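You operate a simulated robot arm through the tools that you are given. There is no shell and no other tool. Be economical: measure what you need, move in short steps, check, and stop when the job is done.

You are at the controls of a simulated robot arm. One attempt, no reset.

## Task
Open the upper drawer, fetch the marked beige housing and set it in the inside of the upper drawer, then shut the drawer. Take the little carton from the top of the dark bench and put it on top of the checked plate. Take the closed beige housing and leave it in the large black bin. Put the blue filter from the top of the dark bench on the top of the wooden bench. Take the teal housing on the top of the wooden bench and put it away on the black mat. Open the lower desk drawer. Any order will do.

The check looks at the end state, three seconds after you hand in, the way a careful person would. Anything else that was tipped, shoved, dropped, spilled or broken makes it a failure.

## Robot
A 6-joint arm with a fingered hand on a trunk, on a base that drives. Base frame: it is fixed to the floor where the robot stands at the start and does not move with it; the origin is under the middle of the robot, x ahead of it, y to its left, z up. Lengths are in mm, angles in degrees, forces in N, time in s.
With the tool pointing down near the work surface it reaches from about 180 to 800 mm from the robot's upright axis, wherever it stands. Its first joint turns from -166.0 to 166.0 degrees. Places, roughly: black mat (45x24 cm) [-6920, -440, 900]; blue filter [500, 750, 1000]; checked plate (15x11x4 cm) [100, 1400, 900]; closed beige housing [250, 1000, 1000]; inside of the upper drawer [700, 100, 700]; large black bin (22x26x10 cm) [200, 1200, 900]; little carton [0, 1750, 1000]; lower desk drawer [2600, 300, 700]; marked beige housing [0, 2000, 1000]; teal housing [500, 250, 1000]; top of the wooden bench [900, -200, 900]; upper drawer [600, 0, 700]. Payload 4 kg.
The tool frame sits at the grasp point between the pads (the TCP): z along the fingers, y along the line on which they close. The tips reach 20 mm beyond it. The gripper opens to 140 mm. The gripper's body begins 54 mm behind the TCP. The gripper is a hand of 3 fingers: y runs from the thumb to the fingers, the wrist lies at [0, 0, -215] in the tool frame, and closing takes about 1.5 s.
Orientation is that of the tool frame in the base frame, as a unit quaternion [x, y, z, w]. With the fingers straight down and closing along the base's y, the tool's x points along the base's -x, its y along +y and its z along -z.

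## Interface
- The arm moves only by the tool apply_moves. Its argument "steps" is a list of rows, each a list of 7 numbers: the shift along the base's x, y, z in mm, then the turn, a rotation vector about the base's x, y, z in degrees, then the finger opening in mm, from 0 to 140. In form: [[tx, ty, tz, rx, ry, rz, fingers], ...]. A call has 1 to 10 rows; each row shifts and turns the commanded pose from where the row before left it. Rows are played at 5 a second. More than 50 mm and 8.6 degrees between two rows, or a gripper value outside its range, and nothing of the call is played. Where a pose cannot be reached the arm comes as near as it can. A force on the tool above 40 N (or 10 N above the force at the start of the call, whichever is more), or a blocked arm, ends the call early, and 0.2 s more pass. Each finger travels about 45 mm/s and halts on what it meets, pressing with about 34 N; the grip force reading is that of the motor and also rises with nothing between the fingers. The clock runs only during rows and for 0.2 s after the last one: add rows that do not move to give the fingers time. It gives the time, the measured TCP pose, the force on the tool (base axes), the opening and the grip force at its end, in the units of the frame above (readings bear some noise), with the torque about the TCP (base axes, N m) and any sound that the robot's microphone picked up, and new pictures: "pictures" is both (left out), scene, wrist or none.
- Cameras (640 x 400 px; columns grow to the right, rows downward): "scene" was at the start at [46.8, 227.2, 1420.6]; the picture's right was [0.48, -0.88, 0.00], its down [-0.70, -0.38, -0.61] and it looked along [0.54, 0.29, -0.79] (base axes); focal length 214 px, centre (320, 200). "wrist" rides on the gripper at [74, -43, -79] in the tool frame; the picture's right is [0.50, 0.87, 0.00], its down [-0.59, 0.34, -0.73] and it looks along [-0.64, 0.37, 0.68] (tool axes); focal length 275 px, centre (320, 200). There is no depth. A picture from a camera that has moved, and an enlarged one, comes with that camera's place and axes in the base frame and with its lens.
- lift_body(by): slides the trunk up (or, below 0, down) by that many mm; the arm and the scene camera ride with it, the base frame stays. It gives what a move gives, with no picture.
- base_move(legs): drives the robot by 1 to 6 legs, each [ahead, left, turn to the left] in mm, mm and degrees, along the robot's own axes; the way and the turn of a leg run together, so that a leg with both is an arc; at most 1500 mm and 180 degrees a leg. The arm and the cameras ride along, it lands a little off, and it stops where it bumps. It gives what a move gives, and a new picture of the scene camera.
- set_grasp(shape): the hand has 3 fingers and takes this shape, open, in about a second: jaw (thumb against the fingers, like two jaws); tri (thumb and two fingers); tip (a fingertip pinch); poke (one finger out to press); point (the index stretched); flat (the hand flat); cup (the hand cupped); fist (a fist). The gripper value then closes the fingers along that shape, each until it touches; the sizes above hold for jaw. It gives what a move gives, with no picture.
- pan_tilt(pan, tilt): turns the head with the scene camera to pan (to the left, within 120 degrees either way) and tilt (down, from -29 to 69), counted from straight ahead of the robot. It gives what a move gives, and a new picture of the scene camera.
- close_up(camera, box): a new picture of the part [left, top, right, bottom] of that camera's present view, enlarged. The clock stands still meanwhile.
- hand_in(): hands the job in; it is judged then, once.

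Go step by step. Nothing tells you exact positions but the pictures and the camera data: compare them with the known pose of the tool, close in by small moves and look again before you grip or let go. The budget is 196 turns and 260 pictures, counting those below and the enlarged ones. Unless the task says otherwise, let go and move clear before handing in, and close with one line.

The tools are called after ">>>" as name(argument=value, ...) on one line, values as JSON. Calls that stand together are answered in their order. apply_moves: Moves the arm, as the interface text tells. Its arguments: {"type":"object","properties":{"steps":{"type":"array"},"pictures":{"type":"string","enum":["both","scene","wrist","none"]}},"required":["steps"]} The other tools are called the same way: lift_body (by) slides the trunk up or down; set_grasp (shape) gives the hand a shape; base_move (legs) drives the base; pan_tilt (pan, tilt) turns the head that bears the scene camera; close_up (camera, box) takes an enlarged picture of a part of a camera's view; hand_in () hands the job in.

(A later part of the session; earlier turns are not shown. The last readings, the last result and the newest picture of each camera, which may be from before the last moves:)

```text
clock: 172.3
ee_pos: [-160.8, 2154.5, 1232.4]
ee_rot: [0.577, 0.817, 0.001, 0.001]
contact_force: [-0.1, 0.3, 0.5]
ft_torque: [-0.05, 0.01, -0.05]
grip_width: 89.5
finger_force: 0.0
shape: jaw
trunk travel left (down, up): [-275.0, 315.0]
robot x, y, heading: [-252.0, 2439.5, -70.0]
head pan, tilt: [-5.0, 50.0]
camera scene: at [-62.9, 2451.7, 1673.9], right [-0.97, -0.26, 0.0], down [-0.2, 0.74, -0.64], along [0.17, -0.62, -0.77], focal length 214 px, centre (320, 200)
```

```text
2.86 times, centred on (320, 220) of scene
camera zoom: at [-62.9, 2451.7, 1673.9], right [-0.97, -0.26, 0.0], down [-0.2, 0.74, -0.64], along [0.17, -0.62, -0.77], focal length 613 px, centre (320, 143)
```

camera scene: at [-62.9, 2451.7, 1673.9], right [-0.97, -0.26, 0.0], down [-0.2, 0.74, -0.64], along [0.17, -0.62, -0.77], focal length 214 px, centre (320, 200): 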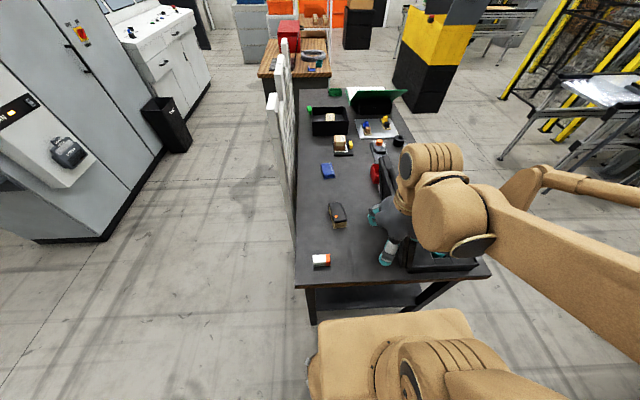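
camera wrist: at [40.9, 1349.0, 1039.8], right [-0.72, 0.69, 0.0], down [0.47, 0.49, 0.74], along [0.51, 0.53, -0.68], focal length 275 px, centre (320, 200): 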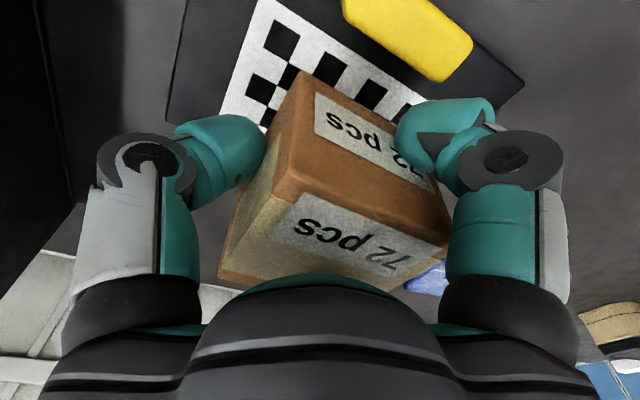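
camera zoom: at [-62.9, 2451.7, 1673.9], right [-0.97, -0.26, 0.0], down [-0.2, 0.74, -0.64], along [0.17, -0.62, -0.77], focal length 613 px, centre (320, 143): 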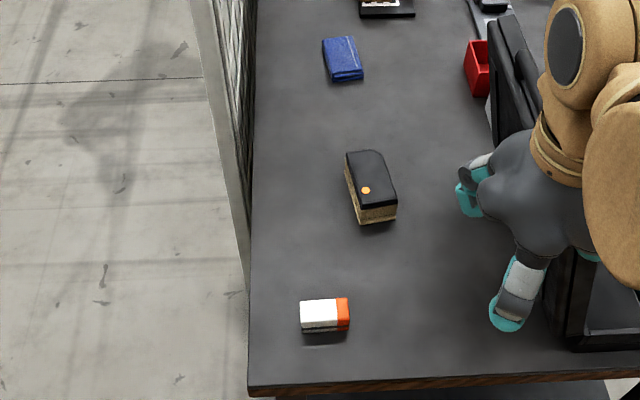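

Marked housing (HOUSING label, orange dot) is near (7, 1914), long axis ≈114°. Move above it.

>>> apply_moves(steps=[[35, 0, 0, 0, 0, 2, 110], [33, -15, 0, 0, 0, 2.5, 110], [25, -38, 0, 0, 0, 0, 110], [25, -38, 0, 0, 0, 0, 110], [25, -38, -15, 0, 0, 0, 110], [13, -38, -25, 0, 0, 0, 110], [11, -38, -25, 0, 0, 0, 110], [0, -36, -30, 0, 0, 0, 110], [0, 0, -40, 0, 0, 0, 110]], pictures="wrist")

>>> close_up(camera="scene", box=[270, 150, 390, 270])

```text
clock: 174.3
ee_pos: [10.5, 1915.8, 1100.4]
ee_rot: [0.543, 0.839, 0.001, 0.0]
contact_force: [-0.2, 0.6, -0.2]
ft_torque: [0.0, -0.01, 0.0]
grip_width: 109.7
finger_force: 0.0
shape: jaw
trunk travel left (down, up): [-275.0, 315.0]
robot x, y, heading: [-256.3, 2444.3, -69.8]
head pan, tilt: [-5.0, 50.0]
camera wrist: at [-59.1, 1966.0, 1179.5], right [0.59, 0.81, 0.0], down [0.55, -0.4, 0.74], along [0.6, -0.43, -0.68], focal length 275 px, centre (320, 200)
```

wrist: 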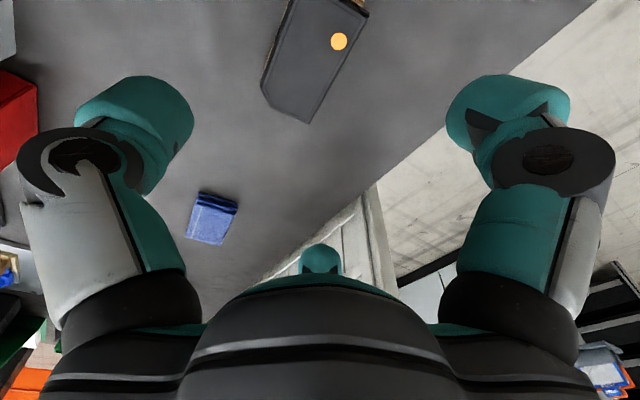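

```text
3.33 times, centred on (330, 210) of scene
camera zoom: at [-61.8, 2450.9, 1673.8], right [-0.97, -0.26, 0.0], down [-0.2, 0.74, -0.64], along [0.17, -0.62, -0.77], focal length 715 px, centre (287, 167)
```

zoom: 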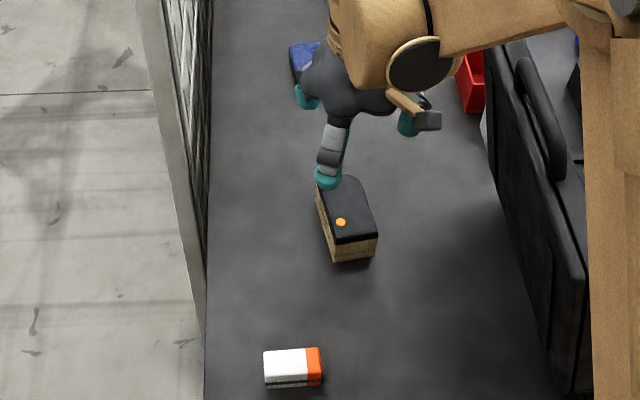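

>>> apply_moves(steps=[[-3, -1, -40, 0, 0, 2.8, 110], [-3, -1, -40, 0, 0, 0, 110], [0, 0, -40, 0, 0, 0, 110]], pictures="wrist")

```text
clock: 175.1
ee_pos: [0.6, 1909.6, 976.4]
ee_rot: [0.524, 0.852, 0.001, 0.0]
contact_force: [0.2, 0.7, 0.2]
ft_torque: [0.0, 0.03, -0.01]
grip_width: 109.9
finger_force: 0.1
shape: jaw
trunk travel left (down, up): [-275.0, 315.0]
robot x, y, heading: [-256.6, 2440.6, -69.6]
head pan, tilt: [-5.0, 50.0]
camera wrist: at [-71.9, 1957.0, 1054.4], right [0.55, 0.84, 0.0], down [0.57, -0.37, 0.74], along [0.62, -0.4, -0.68], focal length 275 px, centre (320, 200)
```

wrist: 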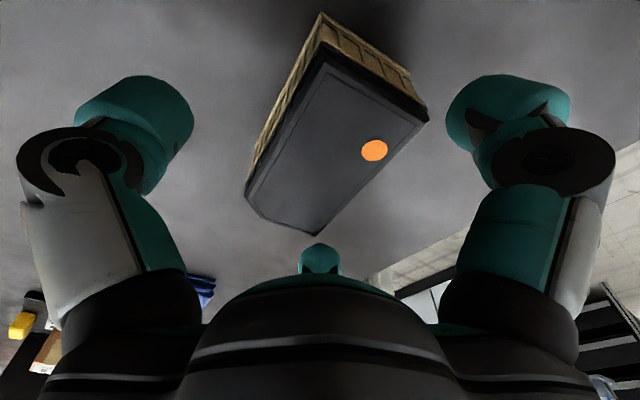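

>>> apply_moves(steps=[[3, 4, -25, 0, 0, 0, 110], [0, 0, -21, 0, 0, 0, 100], [0, 0, 0, 0, 0, 0, 60], [0, 0, 0, 0, 0, 0, 30], [0, 0, 0, 0, 0, 0, 20], [0, 0, 0, 0, 0, 0, 20], [0, 0, 0, 0, 0, 0, 20], [0, 0, 0, 0, 0, 0, 20]], pictures="wrist")

```text
clock: 176.9
ee_pos: [3.5, 1915.6, 930.1]
ee_rot: [0.524, 0.852, 0.0, 0.001]
contact_force: [0.0, 0.5, -0.2]
ft_torque: [-0.02, -0.04, 0.02]
grip_width: 59.8
finger_force: 34.2
shape: jaw
trunk travel left (down, up): [-275.0, 315.0]
robot x, y, heading: [-255.2, 2439.6, -69.8]
head pan, tilt: [-5.0, 50.0]
camera wrist: at [-67.8, 1962.5, 1010.1], right [0.55, 0.84, 0.0], down [0.57, -0.37, 0.74], along [0.62, -0.4, -0.68], focal length 275 px, centre (320, 200)
```

wrist: 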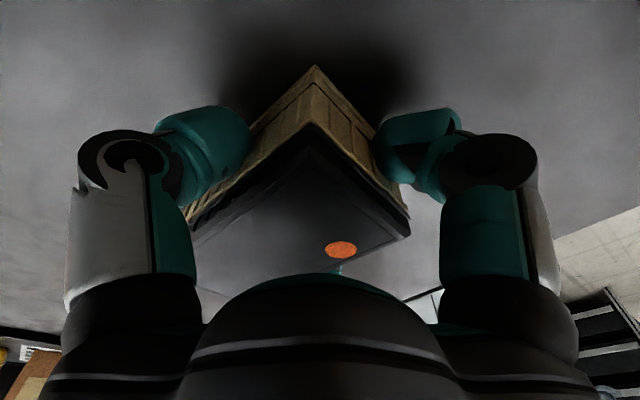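

Gripped (59.8 mm). Lift, retract, and carry it around to the wooden bench.

>>> apply_moves(steps=[[0, 0, 40, 0, 0, 0, 20], [0, 0, 45, 0, 0, 0, 20], [0, 0, 45, 0, 0, 0, 20], [0, 0, 45, 0, 0, 0, 20], [0, 0, 45, 0, 0, 0, 20], [0, 0, 45, 0, 0, 0, 20], [0, 0, 45, 0, 0, 0, 20]], pictures="wrist")

>>> apply_moves(steps=[[-17, 42, 0, 0, 0, 0, 20], [-17, 42, 0, 0, 0, 0, 20], [-17, 42, 0, 0, 0, 0, 20], [-17, 42, 0, 0, 0, 0, 20], [-17, 42, 0, 0, 0, 0, 20], [-17, 42, 0, 0, 0, 0, 20]], pictures="none")

>>> base_move(legs=[[-60, 0, -2], [0, -830, 0]])

```text
clock: 178.5
ee_pos: [4.4, 1917.3, 1239.2]
ee_rot: [0.523, 0.852, 0.0, 0.001]
contact_force: [-0.5, 0.5, -2.1]
ft_torque: [0.05, -0.03, 0.02]
grip_width: 59.9
finger_force: 33.9
shape: jaw
trunk travel left (down, up): [-275.0, 315.0]
robot x, y, heading: [-253.9, 2441.4, -70.0]
head pan, tilt: [-5.0, 50.0]
camera wrist: at [-65.7, 1965.1, 1318.1], right [0.55, 0.84, 0.0], down [0.57, -0.37, 0.74], along [0.62, -0.4, -0.68], focal length 275 px, centre (320, 200)
```

wrist: 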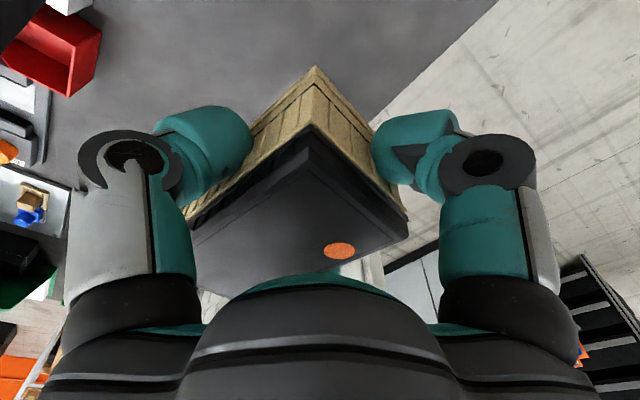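

```text
clock: 179.9
ee_pos: [-101.9, 2170.5, 1241.8]
ee_rot: [0.523, 0.852, 0.0, 0.002]
contact_force: [0.4, 0.5, -1.2]
ft_torque: [0.04, -0.03, -0.01]
grip_width: 59.7
finger_force: 34.4
shape: jaw
trunk travel left (down, up): [-275.0, 315.0]
robot x, y, heading: [-253.6, 2440.1, -70.0]
head pan, tilt: [-5.0, 50.0]
```

```text
clock: 184.9
ee_pos: [-937.7, 1956.6, 1240.6]
ee_rot: [0.54, 0.842, 0.0, 0.001]
contact_force: [-1.3, -0.9, -2.3]
ft_torque: [0.05, 0.03, -0.01]
grip_width: 59.7
finger_force: 34.7
shape: jaw
trunk travel left (down, up): [-275.0, 315.0]
robot x, y, heading: [-1080.9, 2235.7, -72.0]
head pan, tilt: [-5.0, 50.0]
camera scene: at [-889.4, 2239.1, 1674.0], right [-0.97, -0.22, 0.0], down [-0.17, 0.75, -0.64], along [0.14, -0.63, -0.77], focal length 214 px, centre (320, 200)
```

scene: 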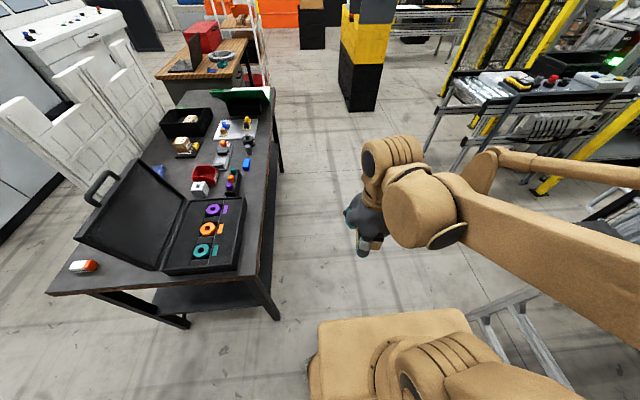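

The lane is clear. Drive down to the wooden bench front, then turn to face it.

>>> base_move(legs=[[1400, 0, 0], [1200, 0, 0], [0, 0, 90]])

>>> pan_tilt(pan=-10, tilt=45)

```text
clock: 201.4
ee_pos: [7.9, -78.1, 1242.0]
ee_rot: [-0.22, 0.975, 0.002, 0.001]
contact_force: [0.3, -0.1, -1.4]
ft_torque: [0.03, 0.05, 0.0]
grip_width: 59.5
finger_force: 33.5
shape: jaw
trunk travel left (down, up): [-275.0, 315.0]
robot x, y, heading: [-268.2, -225.1, 18.6]
head pan, tilt: [-5.0, 50.0]
camera scene: at [-272.3, -32.4, 1673.9], right [0.23, -0.97, 0.0], down [-0.74, -0.18, -0.64], along [0.62, 0.15, -0.77], focal length 214 px, centre (320, 200)
```

scene: 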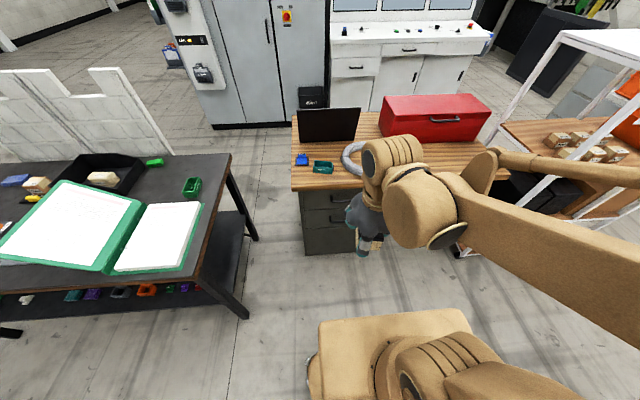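

```text
clock: 202.1
ee_pos: [7.1, -78.5, 1241.1]
ee_rot: [-0.221, 0.975, 0.001, 0.001]
contact_force: [0.9, -0.7, -1.9]
ft_torque: [0.0, 0.03, 0.01]
grip_width: 59.5
finger_force: 33.7
shape: jaw
trunk travel left (down, up): [-275.0, 315.0]
robot x, y, heading: [-265.7, -228.3, 18.8]
head pan, tilt: [-10.0, 45.0]
camera scene: at [-266.7, -38.3, 1680.8], right [0.15, -0.99, 0.0], down [-0.7, -0.11, -0.71], along [0.7, 0.11, -0.71], focal length 214 px, centre (320, 200)
```

scene: 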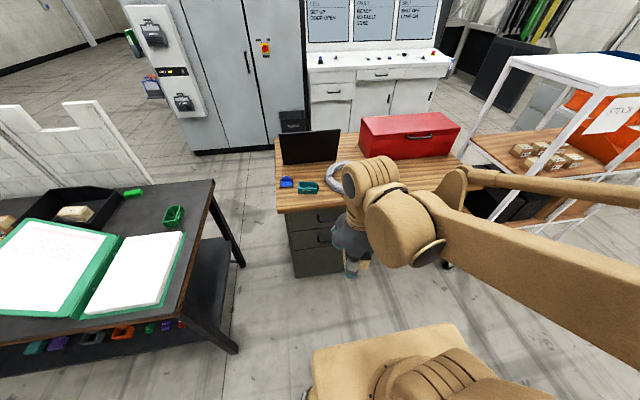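

I'll set the housing temporarily on the wooden bench's free right-front area so both hands' work on the drawer is possible. Drive a bit closer first.

>>> base_move(legs=[[170, 0, 0]])

>>> apply_moves(steps=[[44, -14, 0, 0, 0, 0, 20], [44, -14, 0, 0, 0, 0, 20], [44, -14, 0, 0, 0, 0, 20], [44, -14, 0, 0, 0, 0, 20], [44, -14, 0, 0, 0, 0, 20], [44, -14, 0, 0, 0, 0, 20], [44, -14, 0, 0, 0, 0, 20], [44, -14, 0, 0, 0, 0, 20], [44, -15, 0, 0, 0, 0, 20], [44, -15, 0, 0, 0, 0, 20]], pictures="both")

```text
clock: 203.5
ee_pos: [170.1, -21.8, 1240.8]
ee_rot: [-0.221, 0.975, 0.0, 0.001]
contact_force: [0.3, 0.3, -2.6]
ft_torque: [-0.02, 0.04, -0.01]
grip_width: 59.7
finger_force: 34.0
shape: jaw
trunk travel left (down, up): [-275.0, 315.0]
robot x, y, heading: [-108.7, -168.1, 18.8]
head pan, tilt: [-10.0, 45.0]
camera scene: at [-104.2, 16.5, 1680.7], right [0.15, -0.99, 0.0], down [-0.7, -0.11, -0.71], along [0.7, 0.11, -0.71], focal length 214 px, centre (320, 200)
```

scene: 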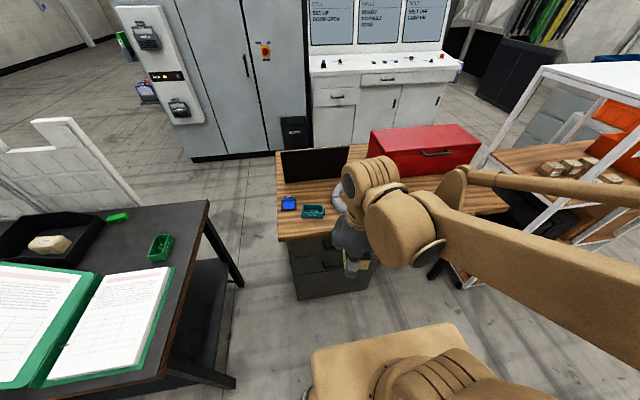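

```text
clock: 205.7
ee_pos: [610.0, -161.4, 1237.2]
ee_rot: [-0.221, 0.975, 0.001, 0.0]
contact_force: [0.4, -1.0, -1.9]
ft_torque: [0.01, 0.06, -0.02]
grip_width: 59.4
finger_force: 34.2
shape: jaw
trunk travel left (down, up): [-275.0, 315.0]
robot x, y, heading: [-107.7, -171.4, 18.7]
head pan, tilt: [-10.0, 45.0]
camera scene: at [-103.3, 15.3, 1680.8], right [0.15, -0.99, 0.0], down [-0.7, -0.11, -0.71], along [0.7, 0.11, -0.71], focal length 214 px, centre (320, 200)
camera wrist: at [561.8, -233.0, 1315.8], right [-0.82, 0.57, 0.0], down [0.38, 0.56, 0.74], along [0.41, 0.61, -0.68], focal length 275 px, centre (320, 200)
```

scene: 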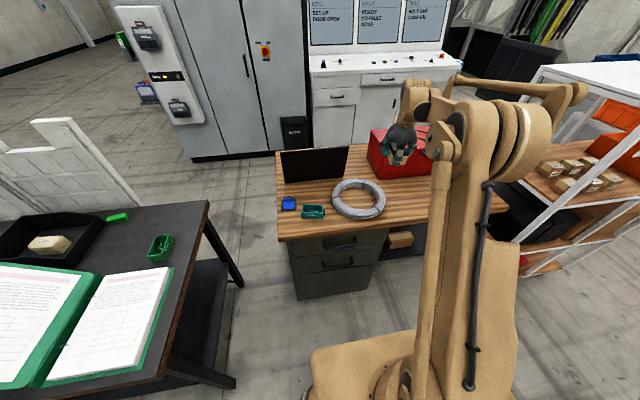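
wrist: 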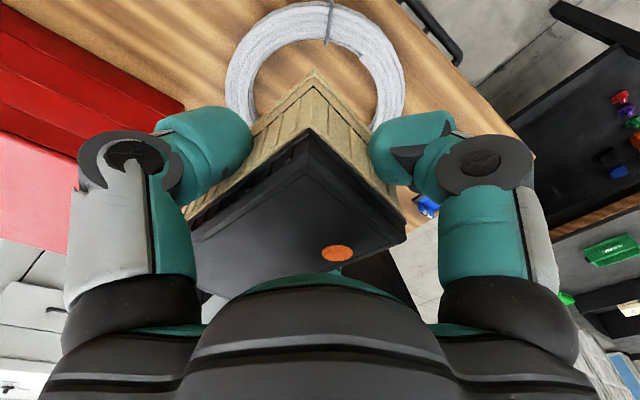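

The cable ring is larger than I thought (centre ~(681, −60), radius ~140), so I'll go further right.

>>> base_move(legs=[[20, -200, 0]])

>>> close_up(camera="wrist", box=[0, 0, 640, 400])

```text
clock: 207.3
ee_pos: [690.5, -347.6, 1237.7]
ee_rot: [-0.219, 0.976, 0.002, 0.0]
contact_force: [-0.7, -0.2, -0.8]
ft_torque: [0.06, 0.08, 0.0]
grip_width: 59.4
finger_force: 33.8
shape: jaw
trunk travel left (down, up): [-275.0, 315.0]
robot x, y, heading: [-24.1, -349.6, 17.9]
head pan, tilt: [-10.0, 45.0]
camera scene: at [-21.9, -167.6, 1681.0], right [0.15, -0.99, 0.0], down [-0.7, -0.1, -0.71], along [0.7, 0.1, -0.71], focal length 214 px, centre (320, 200)
```

scene: 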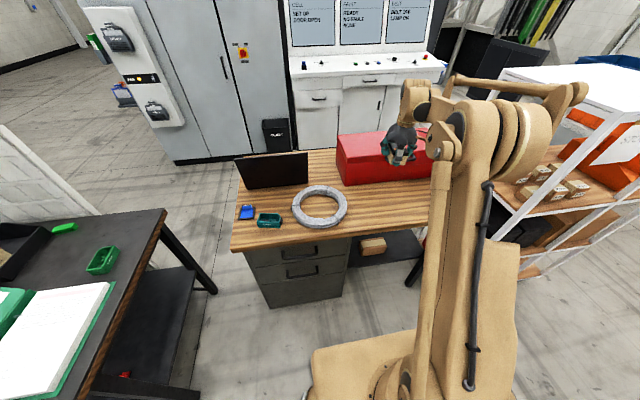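

```text
1.00 times, centred on (320, 200) of wrist (not enlarged: the box is as wide or as high as the picture)
camera zoom: at [642.0, -418.2, 1316.4], right [-0.82, 0.57, 0.0], down [0.39, 0.56, 0.74], along [0.42, 0.61, -0.68], focal length 275 px, centre (320, 200)
```

zoom: 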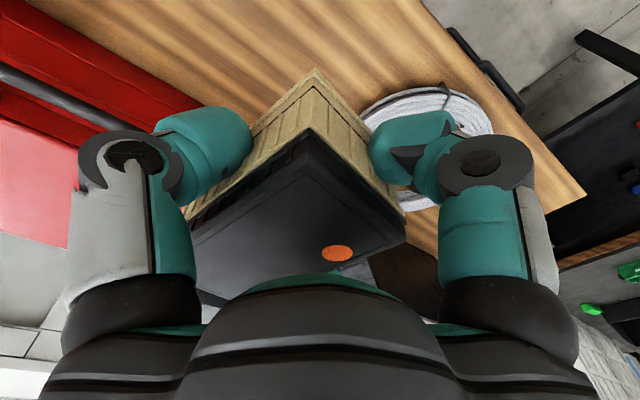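

>>> apply_moves(steps=[[-13, 25, -30, 0, 0, 0, 20], [-13, 25, -35, 0, 0, 0, 20], [0, 0, -45, 0, 0, 0, 20], [0, 0, -45, 0, 0, 0, 20], [0, 0, -45, 0, 0, 0, 20]], pictures="both")

>>> close_up(camera="scene", box=[320, 150, 440, 260])

```text
clock: 208.5
ee_pos: [665.7, -298.5, 1037.5]
ee_rot: [-0.219, 0.976, 0.001, 0.0]
contact_force: [-0.2, -0.3, -1.3]
ft_torque: [0.01, 0.02, 0.02]
grip_width: 59.4
finger_force: 33.8
shape: jaw
trunk travel left (down, up): [-275.0, 315.0]
robot x, y, heading: [-23.8, -356.5, 18.1]
head pan, tilt: [-10.0, 45.0]
camera scene: at [-21.4, -165.8, 1680.8], right [0.15, -0.99, 0.0], down [-0.7, -0.1, -0.71], along [0.7, 0.1, -0.71], focal length 214 px, centre (320, 200)
camera wrist: at [617.9, -368.4, 1115.8], right [-0.82, 0.57, 0.0], down [0.39, 0.56, 0.74], along [0.42, 0.6, -0.68], focal length 275 px, centre (320, 200)
```

scene: 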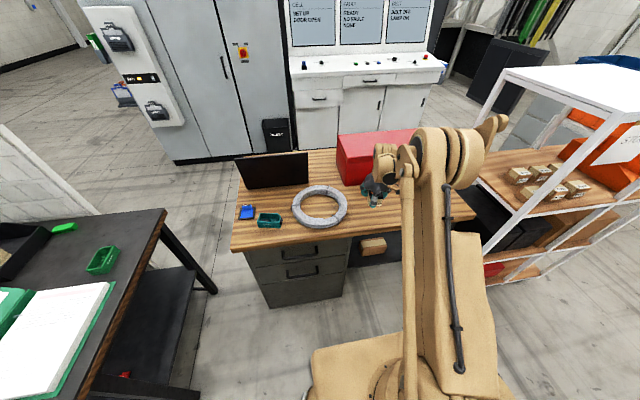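
wrist: 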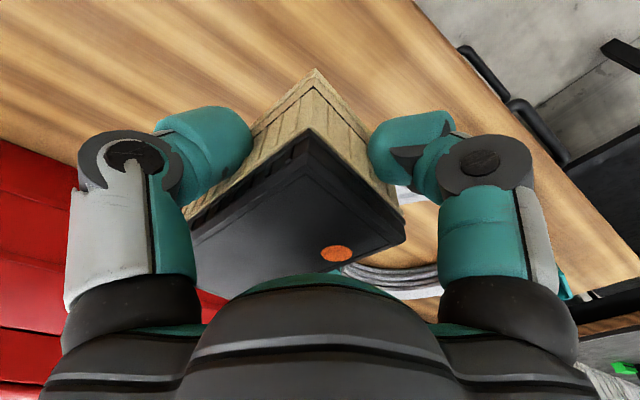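

```text
3.64 times, centred on (380, 205) of scene
camera zoom: at [-21.4, -165.8, 1680.8], right [0.15, -0.99, 0.0], down [-0.7, -0.1, -0.71], along [0.7, 0.1, -0.71], focal length 780 px, centre (102, 182)
```

zoom: 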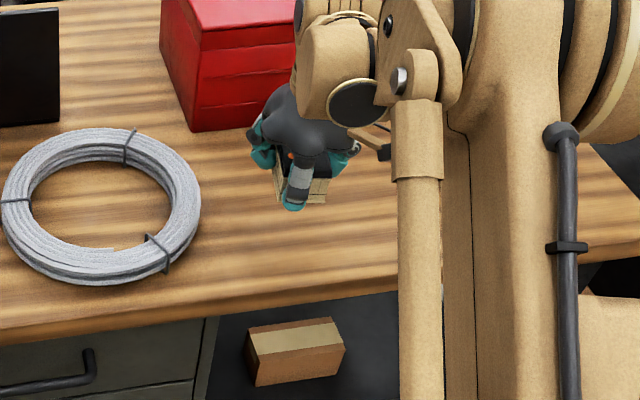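

>>> apply_moves(steps=[[0, 0, -40, 0, 0, 0, 20], [0, 0, -40, 0, 0, 0, 20], [0, 0, -18, 0, 0, 0, 20], [0, 0, -5, 0, 0, 0, 20]], pictures="wrist")

>>> close_up(camera="scene", box=[320, 150, 440, 260])

```text
clock: 209.5
ee_pos: [661.7, -295.1, 937.0]
ee_rot: [-0.218, 0.976, 0.001, 0.001]
contact_force: [-0.5, 0.0, -1.9]
ft_torque: [0.02, 0.06, 0.0]
grip_width: 59.2
finger_force: 34.0
shape: jaw
trunk travel left (down, up): [-275.0, 315.0]
robot x, y, heading: [-25.0, -352.3, 18.4]
head pan, tilt: [-10.0, 45.0]
camera wrist: at [614.5, -365.1, 1015.8], right [-0.82, 0.57, 0.0], down [0.39, 0.56, 0.74], along [0.42, 0.6, -0.68], focal length 275 px, centre (320, 200)
```

wrist: 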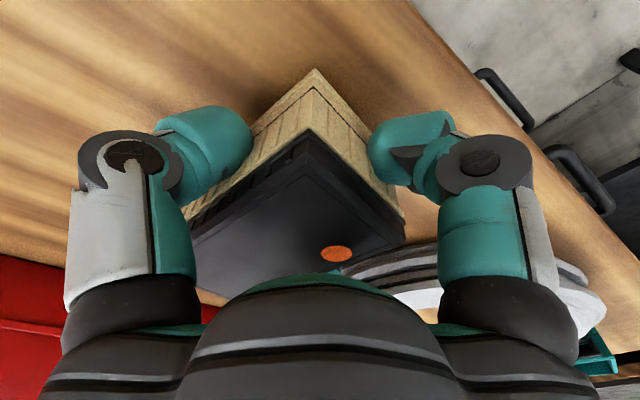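

```text
3.64 times, centred on (380, 205) of scene
camera zoom: at [-22.7, -166.0, 1680.8], right [0.15, -0.99, 0.0], down [-0.7, -0.1, -0.71], along [0.7, 0.1, -0.71], focal length 780 px, centre (102, 182)
```

zoom: 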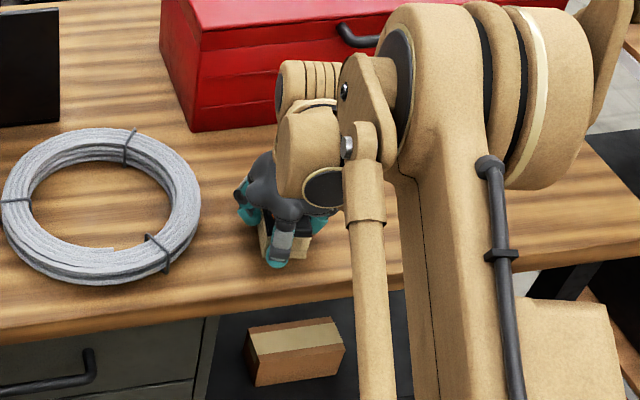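

>>> apply_moves(steps=[[0, 0, -3, 0, 0, 0, 20], [0, 0, -3, 0, 0, 0, 20], [0, 0, -1, 0, 0, 0, 20]], pictures="none")

```text
clock: 210.3
ee_pos: [661.3, -295.9, 930.7]
ee_rot: [-0.219, 0.976, 0.001, 0.001]
contact_force: [-0.3, 2.3, 6.1]
ft_torque: [-0.14, -0.47, 0.12]
grip_width: 59.2
finger_force: 33.8
shape: jaw
trunk travel left (down, up): [-275.0, 315.0]
robot x, y, heading: [-26.1, -355.0, 18.4]
head pan, tilt: [-10.0, 45.0]
```

>>> apply_moves(steps=[[0, 0, 0, 0, 0, 0, 60], [0, 0, 0, 0, 0, 0, 75], [0, 0, 0, 0, 0, 0, 85], [0, 0, 30, 0, 0, 0, 85], [0, 0, 45, 0, 0, 0, 85], [0, 0, 45, 0, 0, 0, 85], [0, 0, 45, 0, 0, 0, 85], [0, 0, 45, 0, 0, 0, 85], [0, 0, 40, 0, 0, 0, 85]], pictures="wrist")

>>> close_up(camera="scene", box=[320, 150, 440, 260])

```text
clock: 212.3
ee_pos: [661.8, -293.3, 1177.5]
ee_rot: [-0.219, 0.976, 0.001, 0.0]
contact_force: [-0.6, 0.0, -0.8]
ft_torque: [-0.01, -0.02, 0.0]
grip_width: 84.4
finger_force: 0.1
shape: jaw
trunk travel left (down, up): [-275.0, 315.0]
robot x, y, heading: [-23.3, -350.6, 18.5]
head pan, tilt: [-10.0, 45.0]
camera wrist: at [613.9, -364.0, 1255.1], right [-0.82, 0.57, 0.0], down [0.39, 0.56, 0.74], along [0.42, 0.6, -0.68], focal length 275 px, centre (320, 200)
```

wrist: 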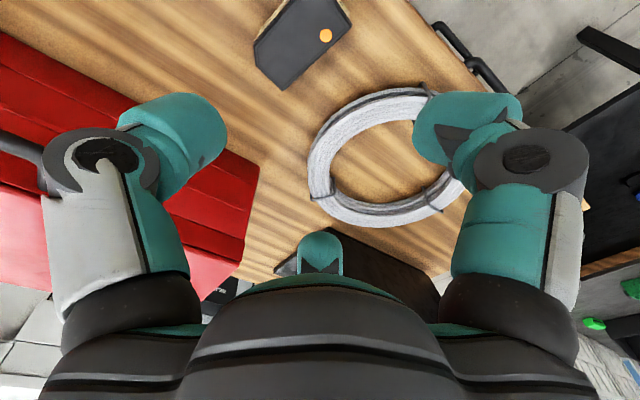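

```text
3.64 times, centred on (380, 205) of scene
camera zoom: at [-23.4, -165.8, 1680.8], right [0.15, -0.99, 0.0], down [-0.7, -0.1, -0.71], along [0.7, 0.1, -0.71], focal length 780 px, centre (102, 182)
```

zoom: 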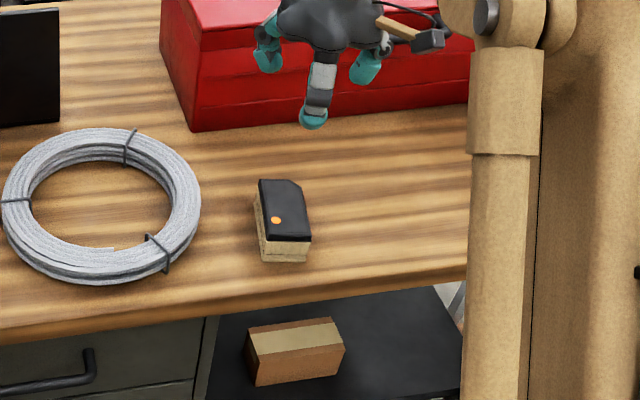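

Housing parked at (661, −295). Now back off, lower the trunk, and set up for the drawer handle again.

>>> base_move(legs=[[-330, 160, 1]])

>>> lift_body(by=-275)

>>> apply_moves(steps=[[-23, 21, 33, 0, 0, 0, 80], [-23, 21, 33, 0, 0, 0, 80], [-23, 21, 33, 0, 0, 0, 80], [-23, 21, 33, 0, 0, 0, 80], [-23, 20, 33, 0, 0, 0, 80], [-22, 20, 33, 0, 0, 0, 80]], pictures="none")

```text
clock: 214.7
ee_pos: [293.7, -241.4, 1177.2]
ee_rot: [-0.226, 0.974, 0.001, 0.002]
contact_force: [-1.0, -0.6, 0.5]
ft_torque: [-0.01, 0.01, 0.01]
grip_width: 84.4
finger_force: 0.2
shape: jaw
trunk travel left (down, up): [-275.0, 315.0]
robot x, y, heading: [-392.1, -309.2, 19.3]
head pan, tilt: [-10.0, 45.0]
camera scene: at [-394.0, -123.1, 1680.8], right [0.16, -0.99, 0.0], down [-0.7, -0.11, -0.71], along [0.7, 0.11, -0.71], focal length 214 px, centre (320, 200)
```

scene: 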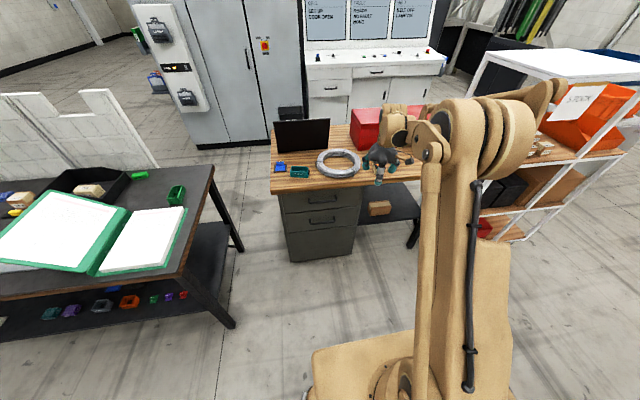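

```text
clock: 217.5
ee_pos: [294.5, -240.4, 901.4]
ee_rot: [-0.226, 0.974, 0.001, 0.0]
contact_force: [-0.6, -0.6, 0.8]
ft_torque: [-0.01, 0.01, -0.01]
grip_width: 84.2
finger_force: 0.1
shape: jaw
trunk travel left (down, up): [0.0, 590.0]
robot x, y, heading: [-394.0, -311.7, 18.8]
head pan, tilt: [-10.0, 45.0]
```

```text
clock: 218.9
ee_pos: [159.3, -117.3, 1100.7]
ee_rot: [-0.226, 0.974, 0.001, 0.0]
contact_force: [-0.2, 0.8, 0.0]
ft_torque: [0.01, 0.01, 0.03]
grip_width: 80.3
finger_force: 0.0
shape: jaw
trunk travel left (down, up): [0.0, 590.0]
robot x, y, heading: [-394.6, -306.0, 19.5]
head pan, tilt: [-10.0, 45.0]
```

>>> apply_moves(steps=[[2, 1, 0, -2.34, -5.74, 5.82, 70], [2, 1, 0, -2.34, -5.74, 5.82, 70], [2, 1, 0, -2.34, -5.74, 5.82, 70], [2, 1, 0, -2.34, -5.74, 5.82, 70], [2, 1, 0, -2.34, -5.74, 5.82, 70], [2, 1, 0, -2.34, -5.74, 5.82, 70], [2, 1, 0, -2.34, -5.74, 5.82, 70], [2, 1, 0, -2.34, -5.74, 5.82, 70], [2, 1, 0, -2.34, -5.74, 5.82, 70], [2, 1, 0, -2.34, -5.74, 5.82, 70]], pictures="none")

>>> apply_moves(steps=[[0, 0, 0, -2.34, -5.74, 5.82, 70], [0, 0, 0, -2.34, -5.74, 5.82, 70], [0, 0, -40, 0, 0, 0, 70]], pictures="none")

```text
clock: 221.1
ee_pos: [176.9, -106.6, 1100.7]
ee_rot: [0.618, -0.612, 0.284, -0.403]
contact_force: [-0.2, -0.3, 0.7]
ft_torque: [0.0, 0.01, -0.01]
grip_width: 70.4
finger_force: 0.0
shape: jaw
trunk travel left (down, up): [0.0, 590.0]
robot x, y, heading: [-391.3, -312.4, 19.4]
head pan, tilt: [-10.0, 45.0]
```

```text
clock: 221.9
ee_pos: [177.7, -105.8, 1061.4]
ee_rot: [0.661, -0.493, 0.326, -0.463]
contact_force: [0.3, 0.7, -0.2]
ft_torque: [0.01, 0.0, 0.01]
grip_width: 70.3
finger_force: 0.1
shape: jaw
trunk travel left (down, up): [0.0, 590.0]
robot x, y, heading: [-395.3, -311.2, 19.3]
head pan, tilt: [-10.0, 45.0]
```

>>> apply_moves(steps=[[18, 8, -38, 0, 0, 0, 70], [18, 8, -38, 0, 0, 0, 70], [18, 8, -38, 0, 0, 0, 70], [16, 7, -38, 0, 0, 0, 70], [16, 7, -38, 0, 0, 0, 70], [14, 7, -38, 0, 0, 0, 70], [12, 7, -37, 0, 0, 0, 70]], pictures="none")

>>> base_move(legs=[[130, 2, 0]])

>>> close_up(camera="wrist", box=[0, 0, 640, 400])

```text
clock: 223.5
ee_pos: [288.8, -52.0, 796.7]
ee_rot: [0.661, -0.493, 0.326, -0.462]
contact_force: [0.0, -0.6, -0.2]
ft_torque: [-0.04, 0.02, -0.01]
grip_width: 70.6
finger_force: 0.1
shape: jaw
trunk travel left (down, up): [0.0, 590.0]
robot x, y, heading: [-393.6, -308.7, 19.5]
head pan, tilt: [-10.0, 45.0]
```

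```text
clock: 224.7
ee_pos: [406.7, -10.1, 796.8]
ee_rot: [0.661, -0.493, 0.326, -0.462]
contact_force: [0.1, 0.3, 0.0]
ft_torque: [0.0, -0.01, 0.02]
grip_width: 70.2
finger_force: 0.0
shape: jaw
trunk travel left (down, up): [0.0, 590.0]
robot x, y, heading: [-275.3, -270.3, 19.4]
head pan, tilt: [-10.0, 45.0]
camera scene: at [-275.3, -79.8, 1405.8], right [0.16, -0.99, 0.0], down [-0.7, -0.11, -0.71], along [0.7, 0.11, -0.71], focal length 214 px, centre (320, 200)
```

scene: 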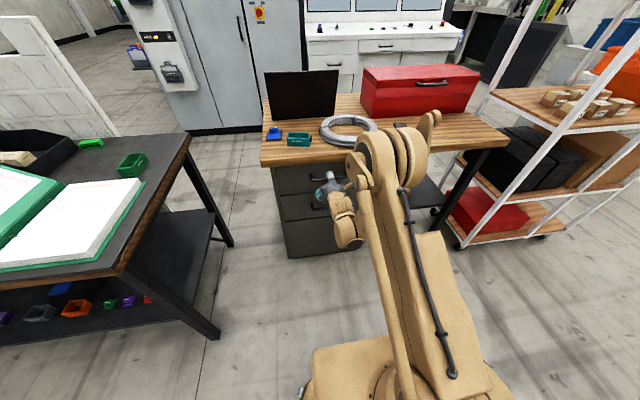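

```text
1.00 times, centred on (320, 200) of wrist (not enlarged: the box is as wide or as high as the picture)
camera zoom: at [375.3, -99.0, 862.9], right [-0.15, -0.55, -0.82], down [-0.95, 0.32, -0.04], along [0.28, 0.77, -0.57], focal length 275 px, centre (320, 200)
```

zoom: 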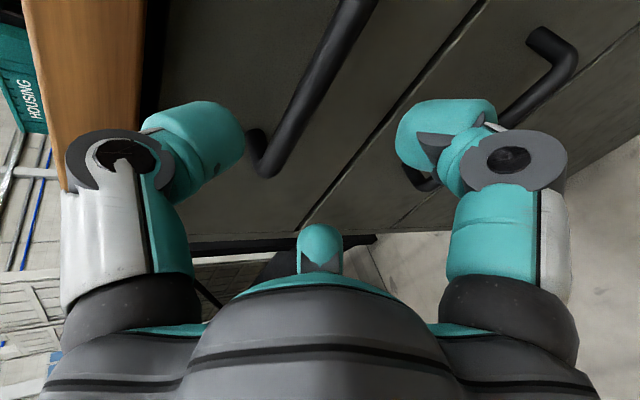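

>>> apply_moves(steps=[[20, 7, -6, 0, 0, 0, 70], [20, 6, -5, 0, 0, 0, 70], [20, 6, -5, 0, 0, 0, 70], [15, 5, -4, 0, 0, 0, 70]], pictures="wrist")

```text
clock: 225.7
ee_pos: [481.4, 16.7, 778.1]
ee_rot: [0.661, -0.492, 0.327, -0.463]
contact_force: [-5.9, -1.9, 2.0]
ft_torque: [0.07, -0.22, 0.04]
grip_width: 69.6
finger_force: 0.0
shape: jaw
trunk travel left (down, up): [0.0, 590.0]
robot x, y, heading: [-278.4, -265.9, 19.3]
head pan, tilt: [-10.0, 45.0]
camera wrist: at [449.9, -73.0, 843.6], right [-0.15, -0.55, -0.82], down [-0.95, 0.32, -0.04], along [0.28, 0.77, -0.57], focal length 275 px, centre (320, 200)
```

wrist: 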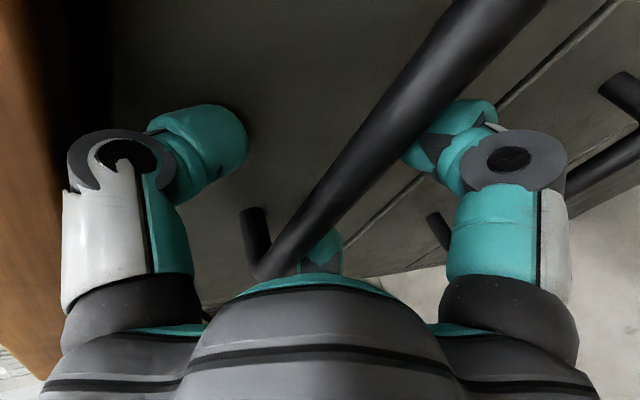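

>>> apply_moves(steps=[[0, 0, 0, 0, 0, 0, 20], [0, 0, 0, 0, 0, 0, 0], [0, 0, 0, 0, 0, 0, 0], [0, 0, 0, 0, 0, 0, 0], [0, 0, 0, 0, 0, 0, 0], [0, 0, 0, 0, 0, 0, 0]], pictures="none")

>>> base_move(legs=[[-120, 4, 0]])

>>> base_move(legs=[[-120, 4, 0]])

```text
clock: 227.1
ee_pos: [484.2, 17.4, 775.5]
ee_rot: [0.661, -0.494, 0.327, -0.461]
contact_force: [6.8, -0.2, -16.7]
ft_torque: [-0.02, -0.16, 0.14]
grip_width: 13.6
finger_force: 33.7
shape: jaw
trunk travel left (down, up): [0.0, 590.0]
robot x, y, heading: [-277.6, -261.7, 19.5]
head pan, tilt: [-10.0, 45.0]
```

```text
clock: 228.4
ee_pos: [370.7, -19.7, 774.1]
ee_rot: [0.661, -0.494, 0.327, -0.461]
contact_force: [-1.5, 7.8, -28.6]
ft_torque: [-0.04, -0.27, 0.04]
grip_width: 13.5
finger_force: 34.7
shape: jaw
trunk travel left (down, up): [0.0, 590.0]
robot x, y, heading: [-389.0, -300.9, 18.9]
head pan, tilt: [-10.0, 45.0]
camera scene: at [-385.8, -113.4, 1405.4], right [0.16, -0.99, 0.0], down [-0.7, -0.11, -0.7], along [0.7, 0.11, -0.71], focal length 214 px, centre (320, 200)
```

scene: 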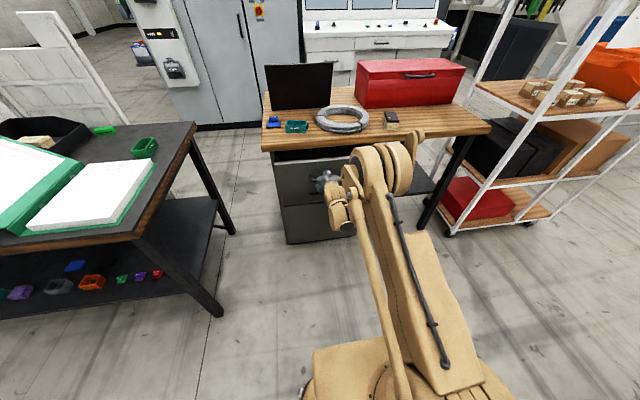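

```text
clock: 229.6
ee_pos: [254.2, -56.7, 775.0]
ee_rot: [0.661, -0.493, 0.326, -0.461]
contact_force: [2.8, -7.4, -29.2]
ft_torque: [-0.13, -0.31, 0.17]
grip_width: 13.7
finger_force: 33.8
shape: jaw
trunk travel left (down, up): [0.0, 590.0]
robot x, y, heading: [-506.8, -337.6, 19.2]
head pan, tilt: [-10.0, 45.0]
camera scene: at [-502.7, -151.2, 1405.6], right [0.16, -0.99, 0.0], down [-0.7, -0.11, -0.7], along [0.7, 0.11, -0.71], focal length 214 px, centre (320, 200)
```

scene: 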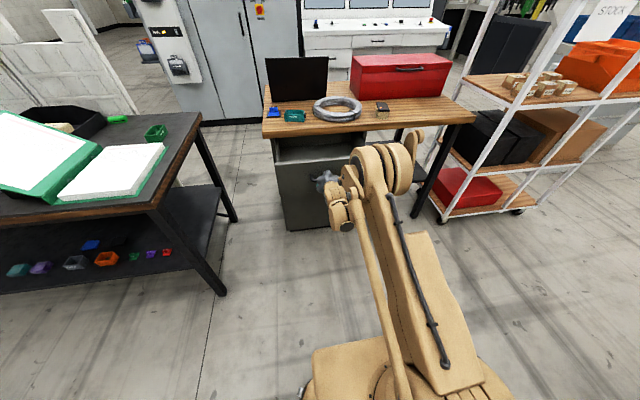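

Open ~240 mm. Release, back off, and reverse the tool rotation.

>>> apply_moves(steps=[[0, 0, -3, 0, 0, 0, 20], [0, 0, -2, 0, 0, 0, 40], [0, 0, 0, 0, 0, 0, 70], [0, 0, 0, 0, 0, 0, 70], [0, 0, 0, 0, 0, 0, 70]], pictures="none")

>>> base_move(legs=[[-140, 0, 0]])

>>> apply_moves(steps=[[-16, -8, 40, 0, 0, 0, 70], [-16, -8, 40, 0, 0, 0, 70], [-16, -8, 40, 0, 0, 0, 70], [-16, -7, 40, 0, 0, 0, 70], [-16, -7, 40, 0, 0, 0, 70], [-16, -7, 40, 0, 0, 0, 70], [-16, -7, 40, 0, 0, 0, 70], [0, 0, 40, 0, 0, 0, 70]], pictures="none")

>>> apply_moves(steps=[[0, 0, 0, 2.34, 5.74, -5.82, 80], [0, 0, 0, 2.34, 5.74, -5.82, 80], [0, 0, 0, 2.34, 5.74, -5.82, 80], [0, 0, 0, 2.34, 5.74, -5.82, 80], [0, 0, 0, 2.34, 5.74, -5.82, 80], [0, 0, 0, 2.34, 5.74, -5.82, 80], [0, 0, 0, 2.34, 5.74, -5.82, 80], [0, 0, 0, 2.34, 5.74, -5.82, 80], [0, 0, 0, 2.34, 5.74, -5.82, 80], [0, 0, 0, 2.34, 5.74, -5.82, 80]], pictures="none")

>>> apply_moves(steps=[[0, 0, 20, 2.34, 5.74, -5.82, 90], [0, 0, 20, 2.34, 5.74, -5.82, 90], [0, 0, 20, 0, 0, 0, 90]], pictures="none")

```text
clock: 230.8
ee_pos: [249.8, -59.1, 771.8]
ee_rot: [0.661, -0.494, 0.327, -0.462]
contact_force: [-2.0, -1.0, 0.3]
ft_torque: [-0.02, -0.03, 0.01]
grip_width: 69.0
finger_force: 0.0
shape: jaw
trunk travel left (down, up): [0.0, 590.0]
robot x, y, heading: [-508.6, -336.2, 19.1]
head pan, tilt: [-10.0, 45.0]
```

```text
clock: 232.1
ee_pos: [119.6, -102.9, 771.6]
ee_rot: [0.661, -0.494, 0.327, -0.461]
contact_force: [-1.1, 0.5, 0.3]
ft_torque: [0.01, 0.02, -0.01]
grip_width: 69.7
finger_force: 0.0
shape: jaw
trunk travel left (down, up): [0.0, 590.0]
robot x, y, heading: [-640.0, -384.8, 19.0]
head pan, tilt: [-10.0, 45.0]
camera scene: at [-637.5, -197.2, 1405.8], right [0.16, -0.99, 0.0], down [-0.7, -0.11, -0.71], along [0.7, 0.11, -0.71], focal length 214 px, centre (320, 200)
```

scene: 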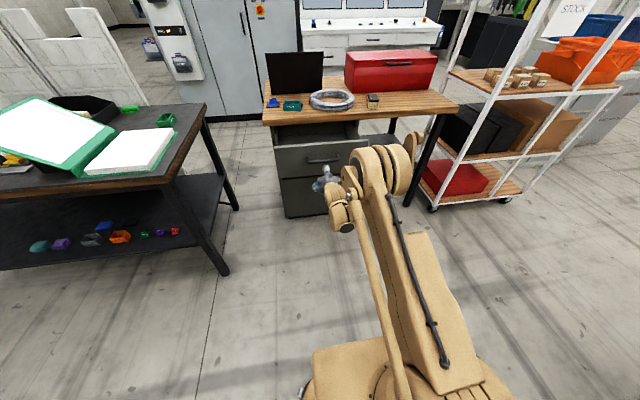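

```text
clock: 233.9
ee_pos: [6.1, -155.2, 1089.9]
ee_rot: [0.66, -0.495, 0.327, -0.462]
contact_force: [-0.4, 0.9, 0.9]
ft_torque: [0.03, -0.01, 0.03]
grip_width: 69.6
finger_force: 0.0
shape: jaw
trunk travel left (down, up): [0.0, 590.0]
robot x, y, heading: [-638.2, -385.8, 19.1]
head pan, tilt: [-10.0, 45.0]
```

```text
clock: 236.1
ee_pos: [8.8, -156.3, 1092.8]
ee_rot: [-0.322, 0.941, -0.061, 0.086]
contact_force: [-0.3, -0.2, 0.2]
ft_torque: [0.01, 0.03, 0.0]
grip_width: 79.5
finger_force: 0.1
shape: jaw
trunk travel left (down, up): [0.0, 590.0]
robot x, y, heading: [-640.1, -383.3, 19.1]
head pan, tilt: [-10.0, 45.0]
```

```text
clock: 236.9
ee_pos: [9.9, -155.8, 1152.3]
ee_rot: [-0.225, 0.974, 0.001, -0.002]
contact_force: [-0.1, 0.0, 0.4]
ft_torque: [-0.01, -0.01, 0.02]
grip_width: 89.6
finger_force: 0.1
shape: jaw
trunk travel left (down, up): [0.0, 590.0]
robot x, y, heading: [-636.1, -386.8, 19.0]
head pan, tilt: [-10.0, 45.0]
```

Tool is down again. Drive up to the open drawer and go above the parked housing.

>>> base_move(legs=[[600, -60, 0]])

```text
clock: 240.4
ee_pos: [609.8, -4.0, 1152.3]
ee_rot: [-0.23, 0.973, 0.001, -0.002]
contact_force: [0.0, 0.7, -0.4]
ft_torque: [-0.02, 0.02, -0.01]
grip_width: 89.5
finger_force: 0.1
shape: jaw
trunk travel left (down, up): [0.0, 590.0]
robot x, y, heading: [-34.4, -241.3, 19.8]
head pan, tilt: [-10.0, 45.0]
camera scene: at [-36.5, -51.3, 1405.8], right [0.17, -0.99, 0.0], down [-0.7, -0.12, -0.71], along [0.7, 0.12, -0.71], focal length 214 px, centre (320, 200)
```

scene: 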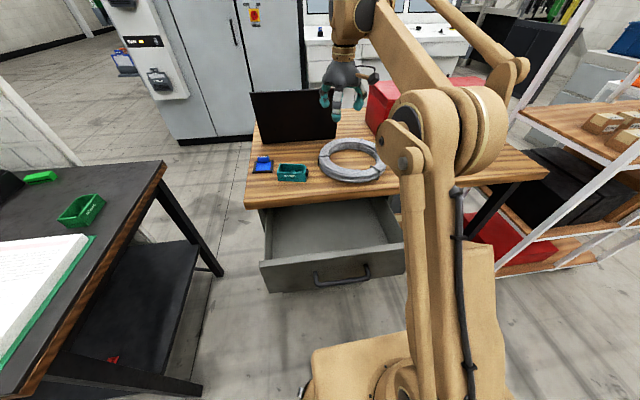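

>>> apply_moves(steps=[[7, -41, 0, 0, 0, -1.3, 100], [7, -42, 0, 0, 0, 0, 100], [7, -42, 0, 0, 0, 0, 100], [7, -42, 0, 0, 0, 0, 100], [8, -42, -10, 0, 0, 0, 100], [8, -41, -20, 0, 0, 0, 100], [7, -41, -20, 0, 0, 0, 100], [0, 0, -40, 0, 0, 0, 100], [0, 0, -40, 0, 0, 0, 100]], pictures="wrist")

```text
clock: 242.4
ee_pos: [659.9, -293.5, 1023.0]
ee_rot: [-0.219, 0.976, 0.001, -0.002]
contact_force: [-0.3, 0.3, -0.8]
ft_torque: [0.03, 0.0, -0.01]
grip_width: 99.4
finger_force: 0.3
shape: jaw
trunk travel left (down, up): [0.0, 590.0]
robot x, y, heading: [-33.8, -240.0, 19.7]
head pan, tilt: [-10.0, 45.0]
camera wrist: at [613.0, -363.1, 1100.6], right [-0.82, 0.57, 0.0], down [0.39, 0.56, 0.73], along [0.42, 0.6, -0.68], focal length 275 px, centre (320, 200)
```

wrist: 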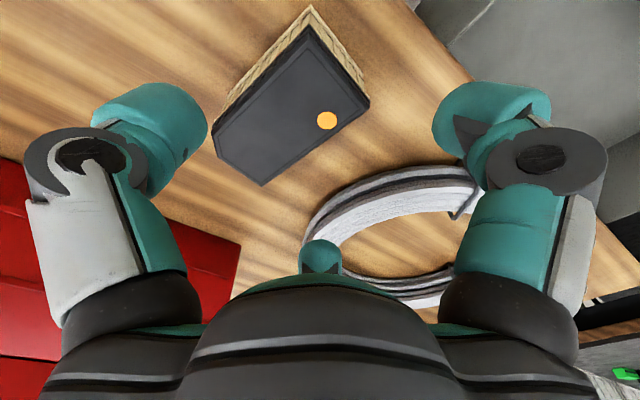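

The parked housing actually sits at ~(683, −301) with long axis ≈7°. Re-align and descend.

>>> apply_moves(steps=[[8, -3, -5, 0, 0, -8.5, 110], [8, -3, -5, 0, 0, -8.5, 110], [7, -2, -20, 0, 0, 0, 110], [0, 0, -20, 0, 0, 0, 110]], pictures="wrist")

```text
clock: 243.4
ee_pos: [685.7, -302.4, 973.3]
ee_rot: [-0.072, 0.997, 0.001, -0.002]
contact_force: [0.2, -0.4, -0.3]
ft_torque: [-0.03, -0.02, 0.01]
grip_width: 109.8
finger_force: 0.1
shape: jaw
trunk travel left (down, up): [0.0, 590.0]
robot x, y, heading: [-35.4, -238.9, 19.8]
head pan, tilt: [-10.0, 45.0]
camera wrist: at [619.2, -355.0, 1051.8], right [-0.62, 0.79, 0.0], down [0.54, 0.42, 0.73], along [0.57, 0.46, -0.68], focal length 275 px, centre (320, 200)
```

wrist: 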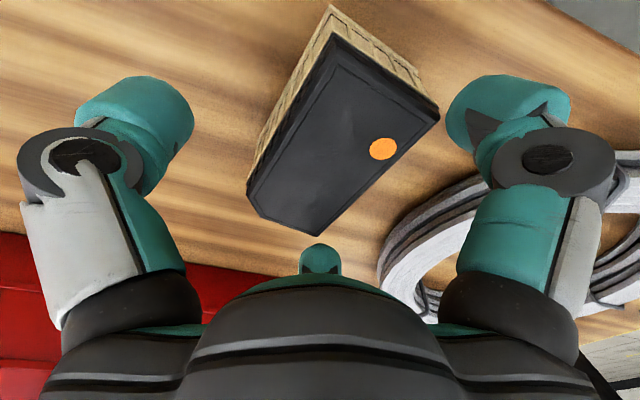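

>>> apply_moves(steps=[[-4, 5, -22, 0, 0, 0, 110], [0, 0, -20, 0, 0, 0, 100], [0, 0, 0, 0, 0, 0, 60], [0, 0, 0, 0, 0, 0, 30], [0, 0, 0, 0, 0, 0, 20], [0, 0, 0, 0, 0, 0, 20], [0, 0, 0, 0, 0, 0, 20], [0, 0, 0, 0, 0, 0, 20]], pictures="wrist")

```text
clock: 245.2
ee_pos: [677.6, -298.4, 930.6]
ee_rot: [-0.072, 0.997, 0.001, -0.002]
contact_force: [-0.7, -0.3, -0.8]
ft_torque: [-0.06, -0.13, 0.01]
grip_width: 60.1
finger_force: 34.0
shape: jaw
trunk travel left (down, up): [0.0, 590.0]
robot x, y, heading: [-36.3, -240.9, 19.8]
head pan, tilt: [-10.0, 45.0]
camera wrist: at [612.7, -350.5, 1008.7], right [-0.62, 0.78, 0.0], down [0.53, 0.42, 0.73], along [0.57, 0.46, -0.68], focal length 275 px, centre (320, 200)
```

wrist: 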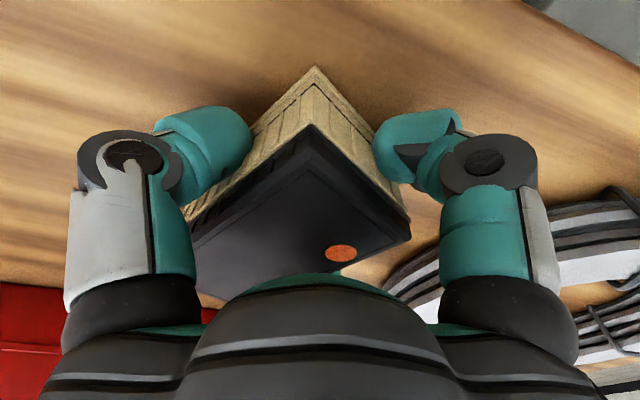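

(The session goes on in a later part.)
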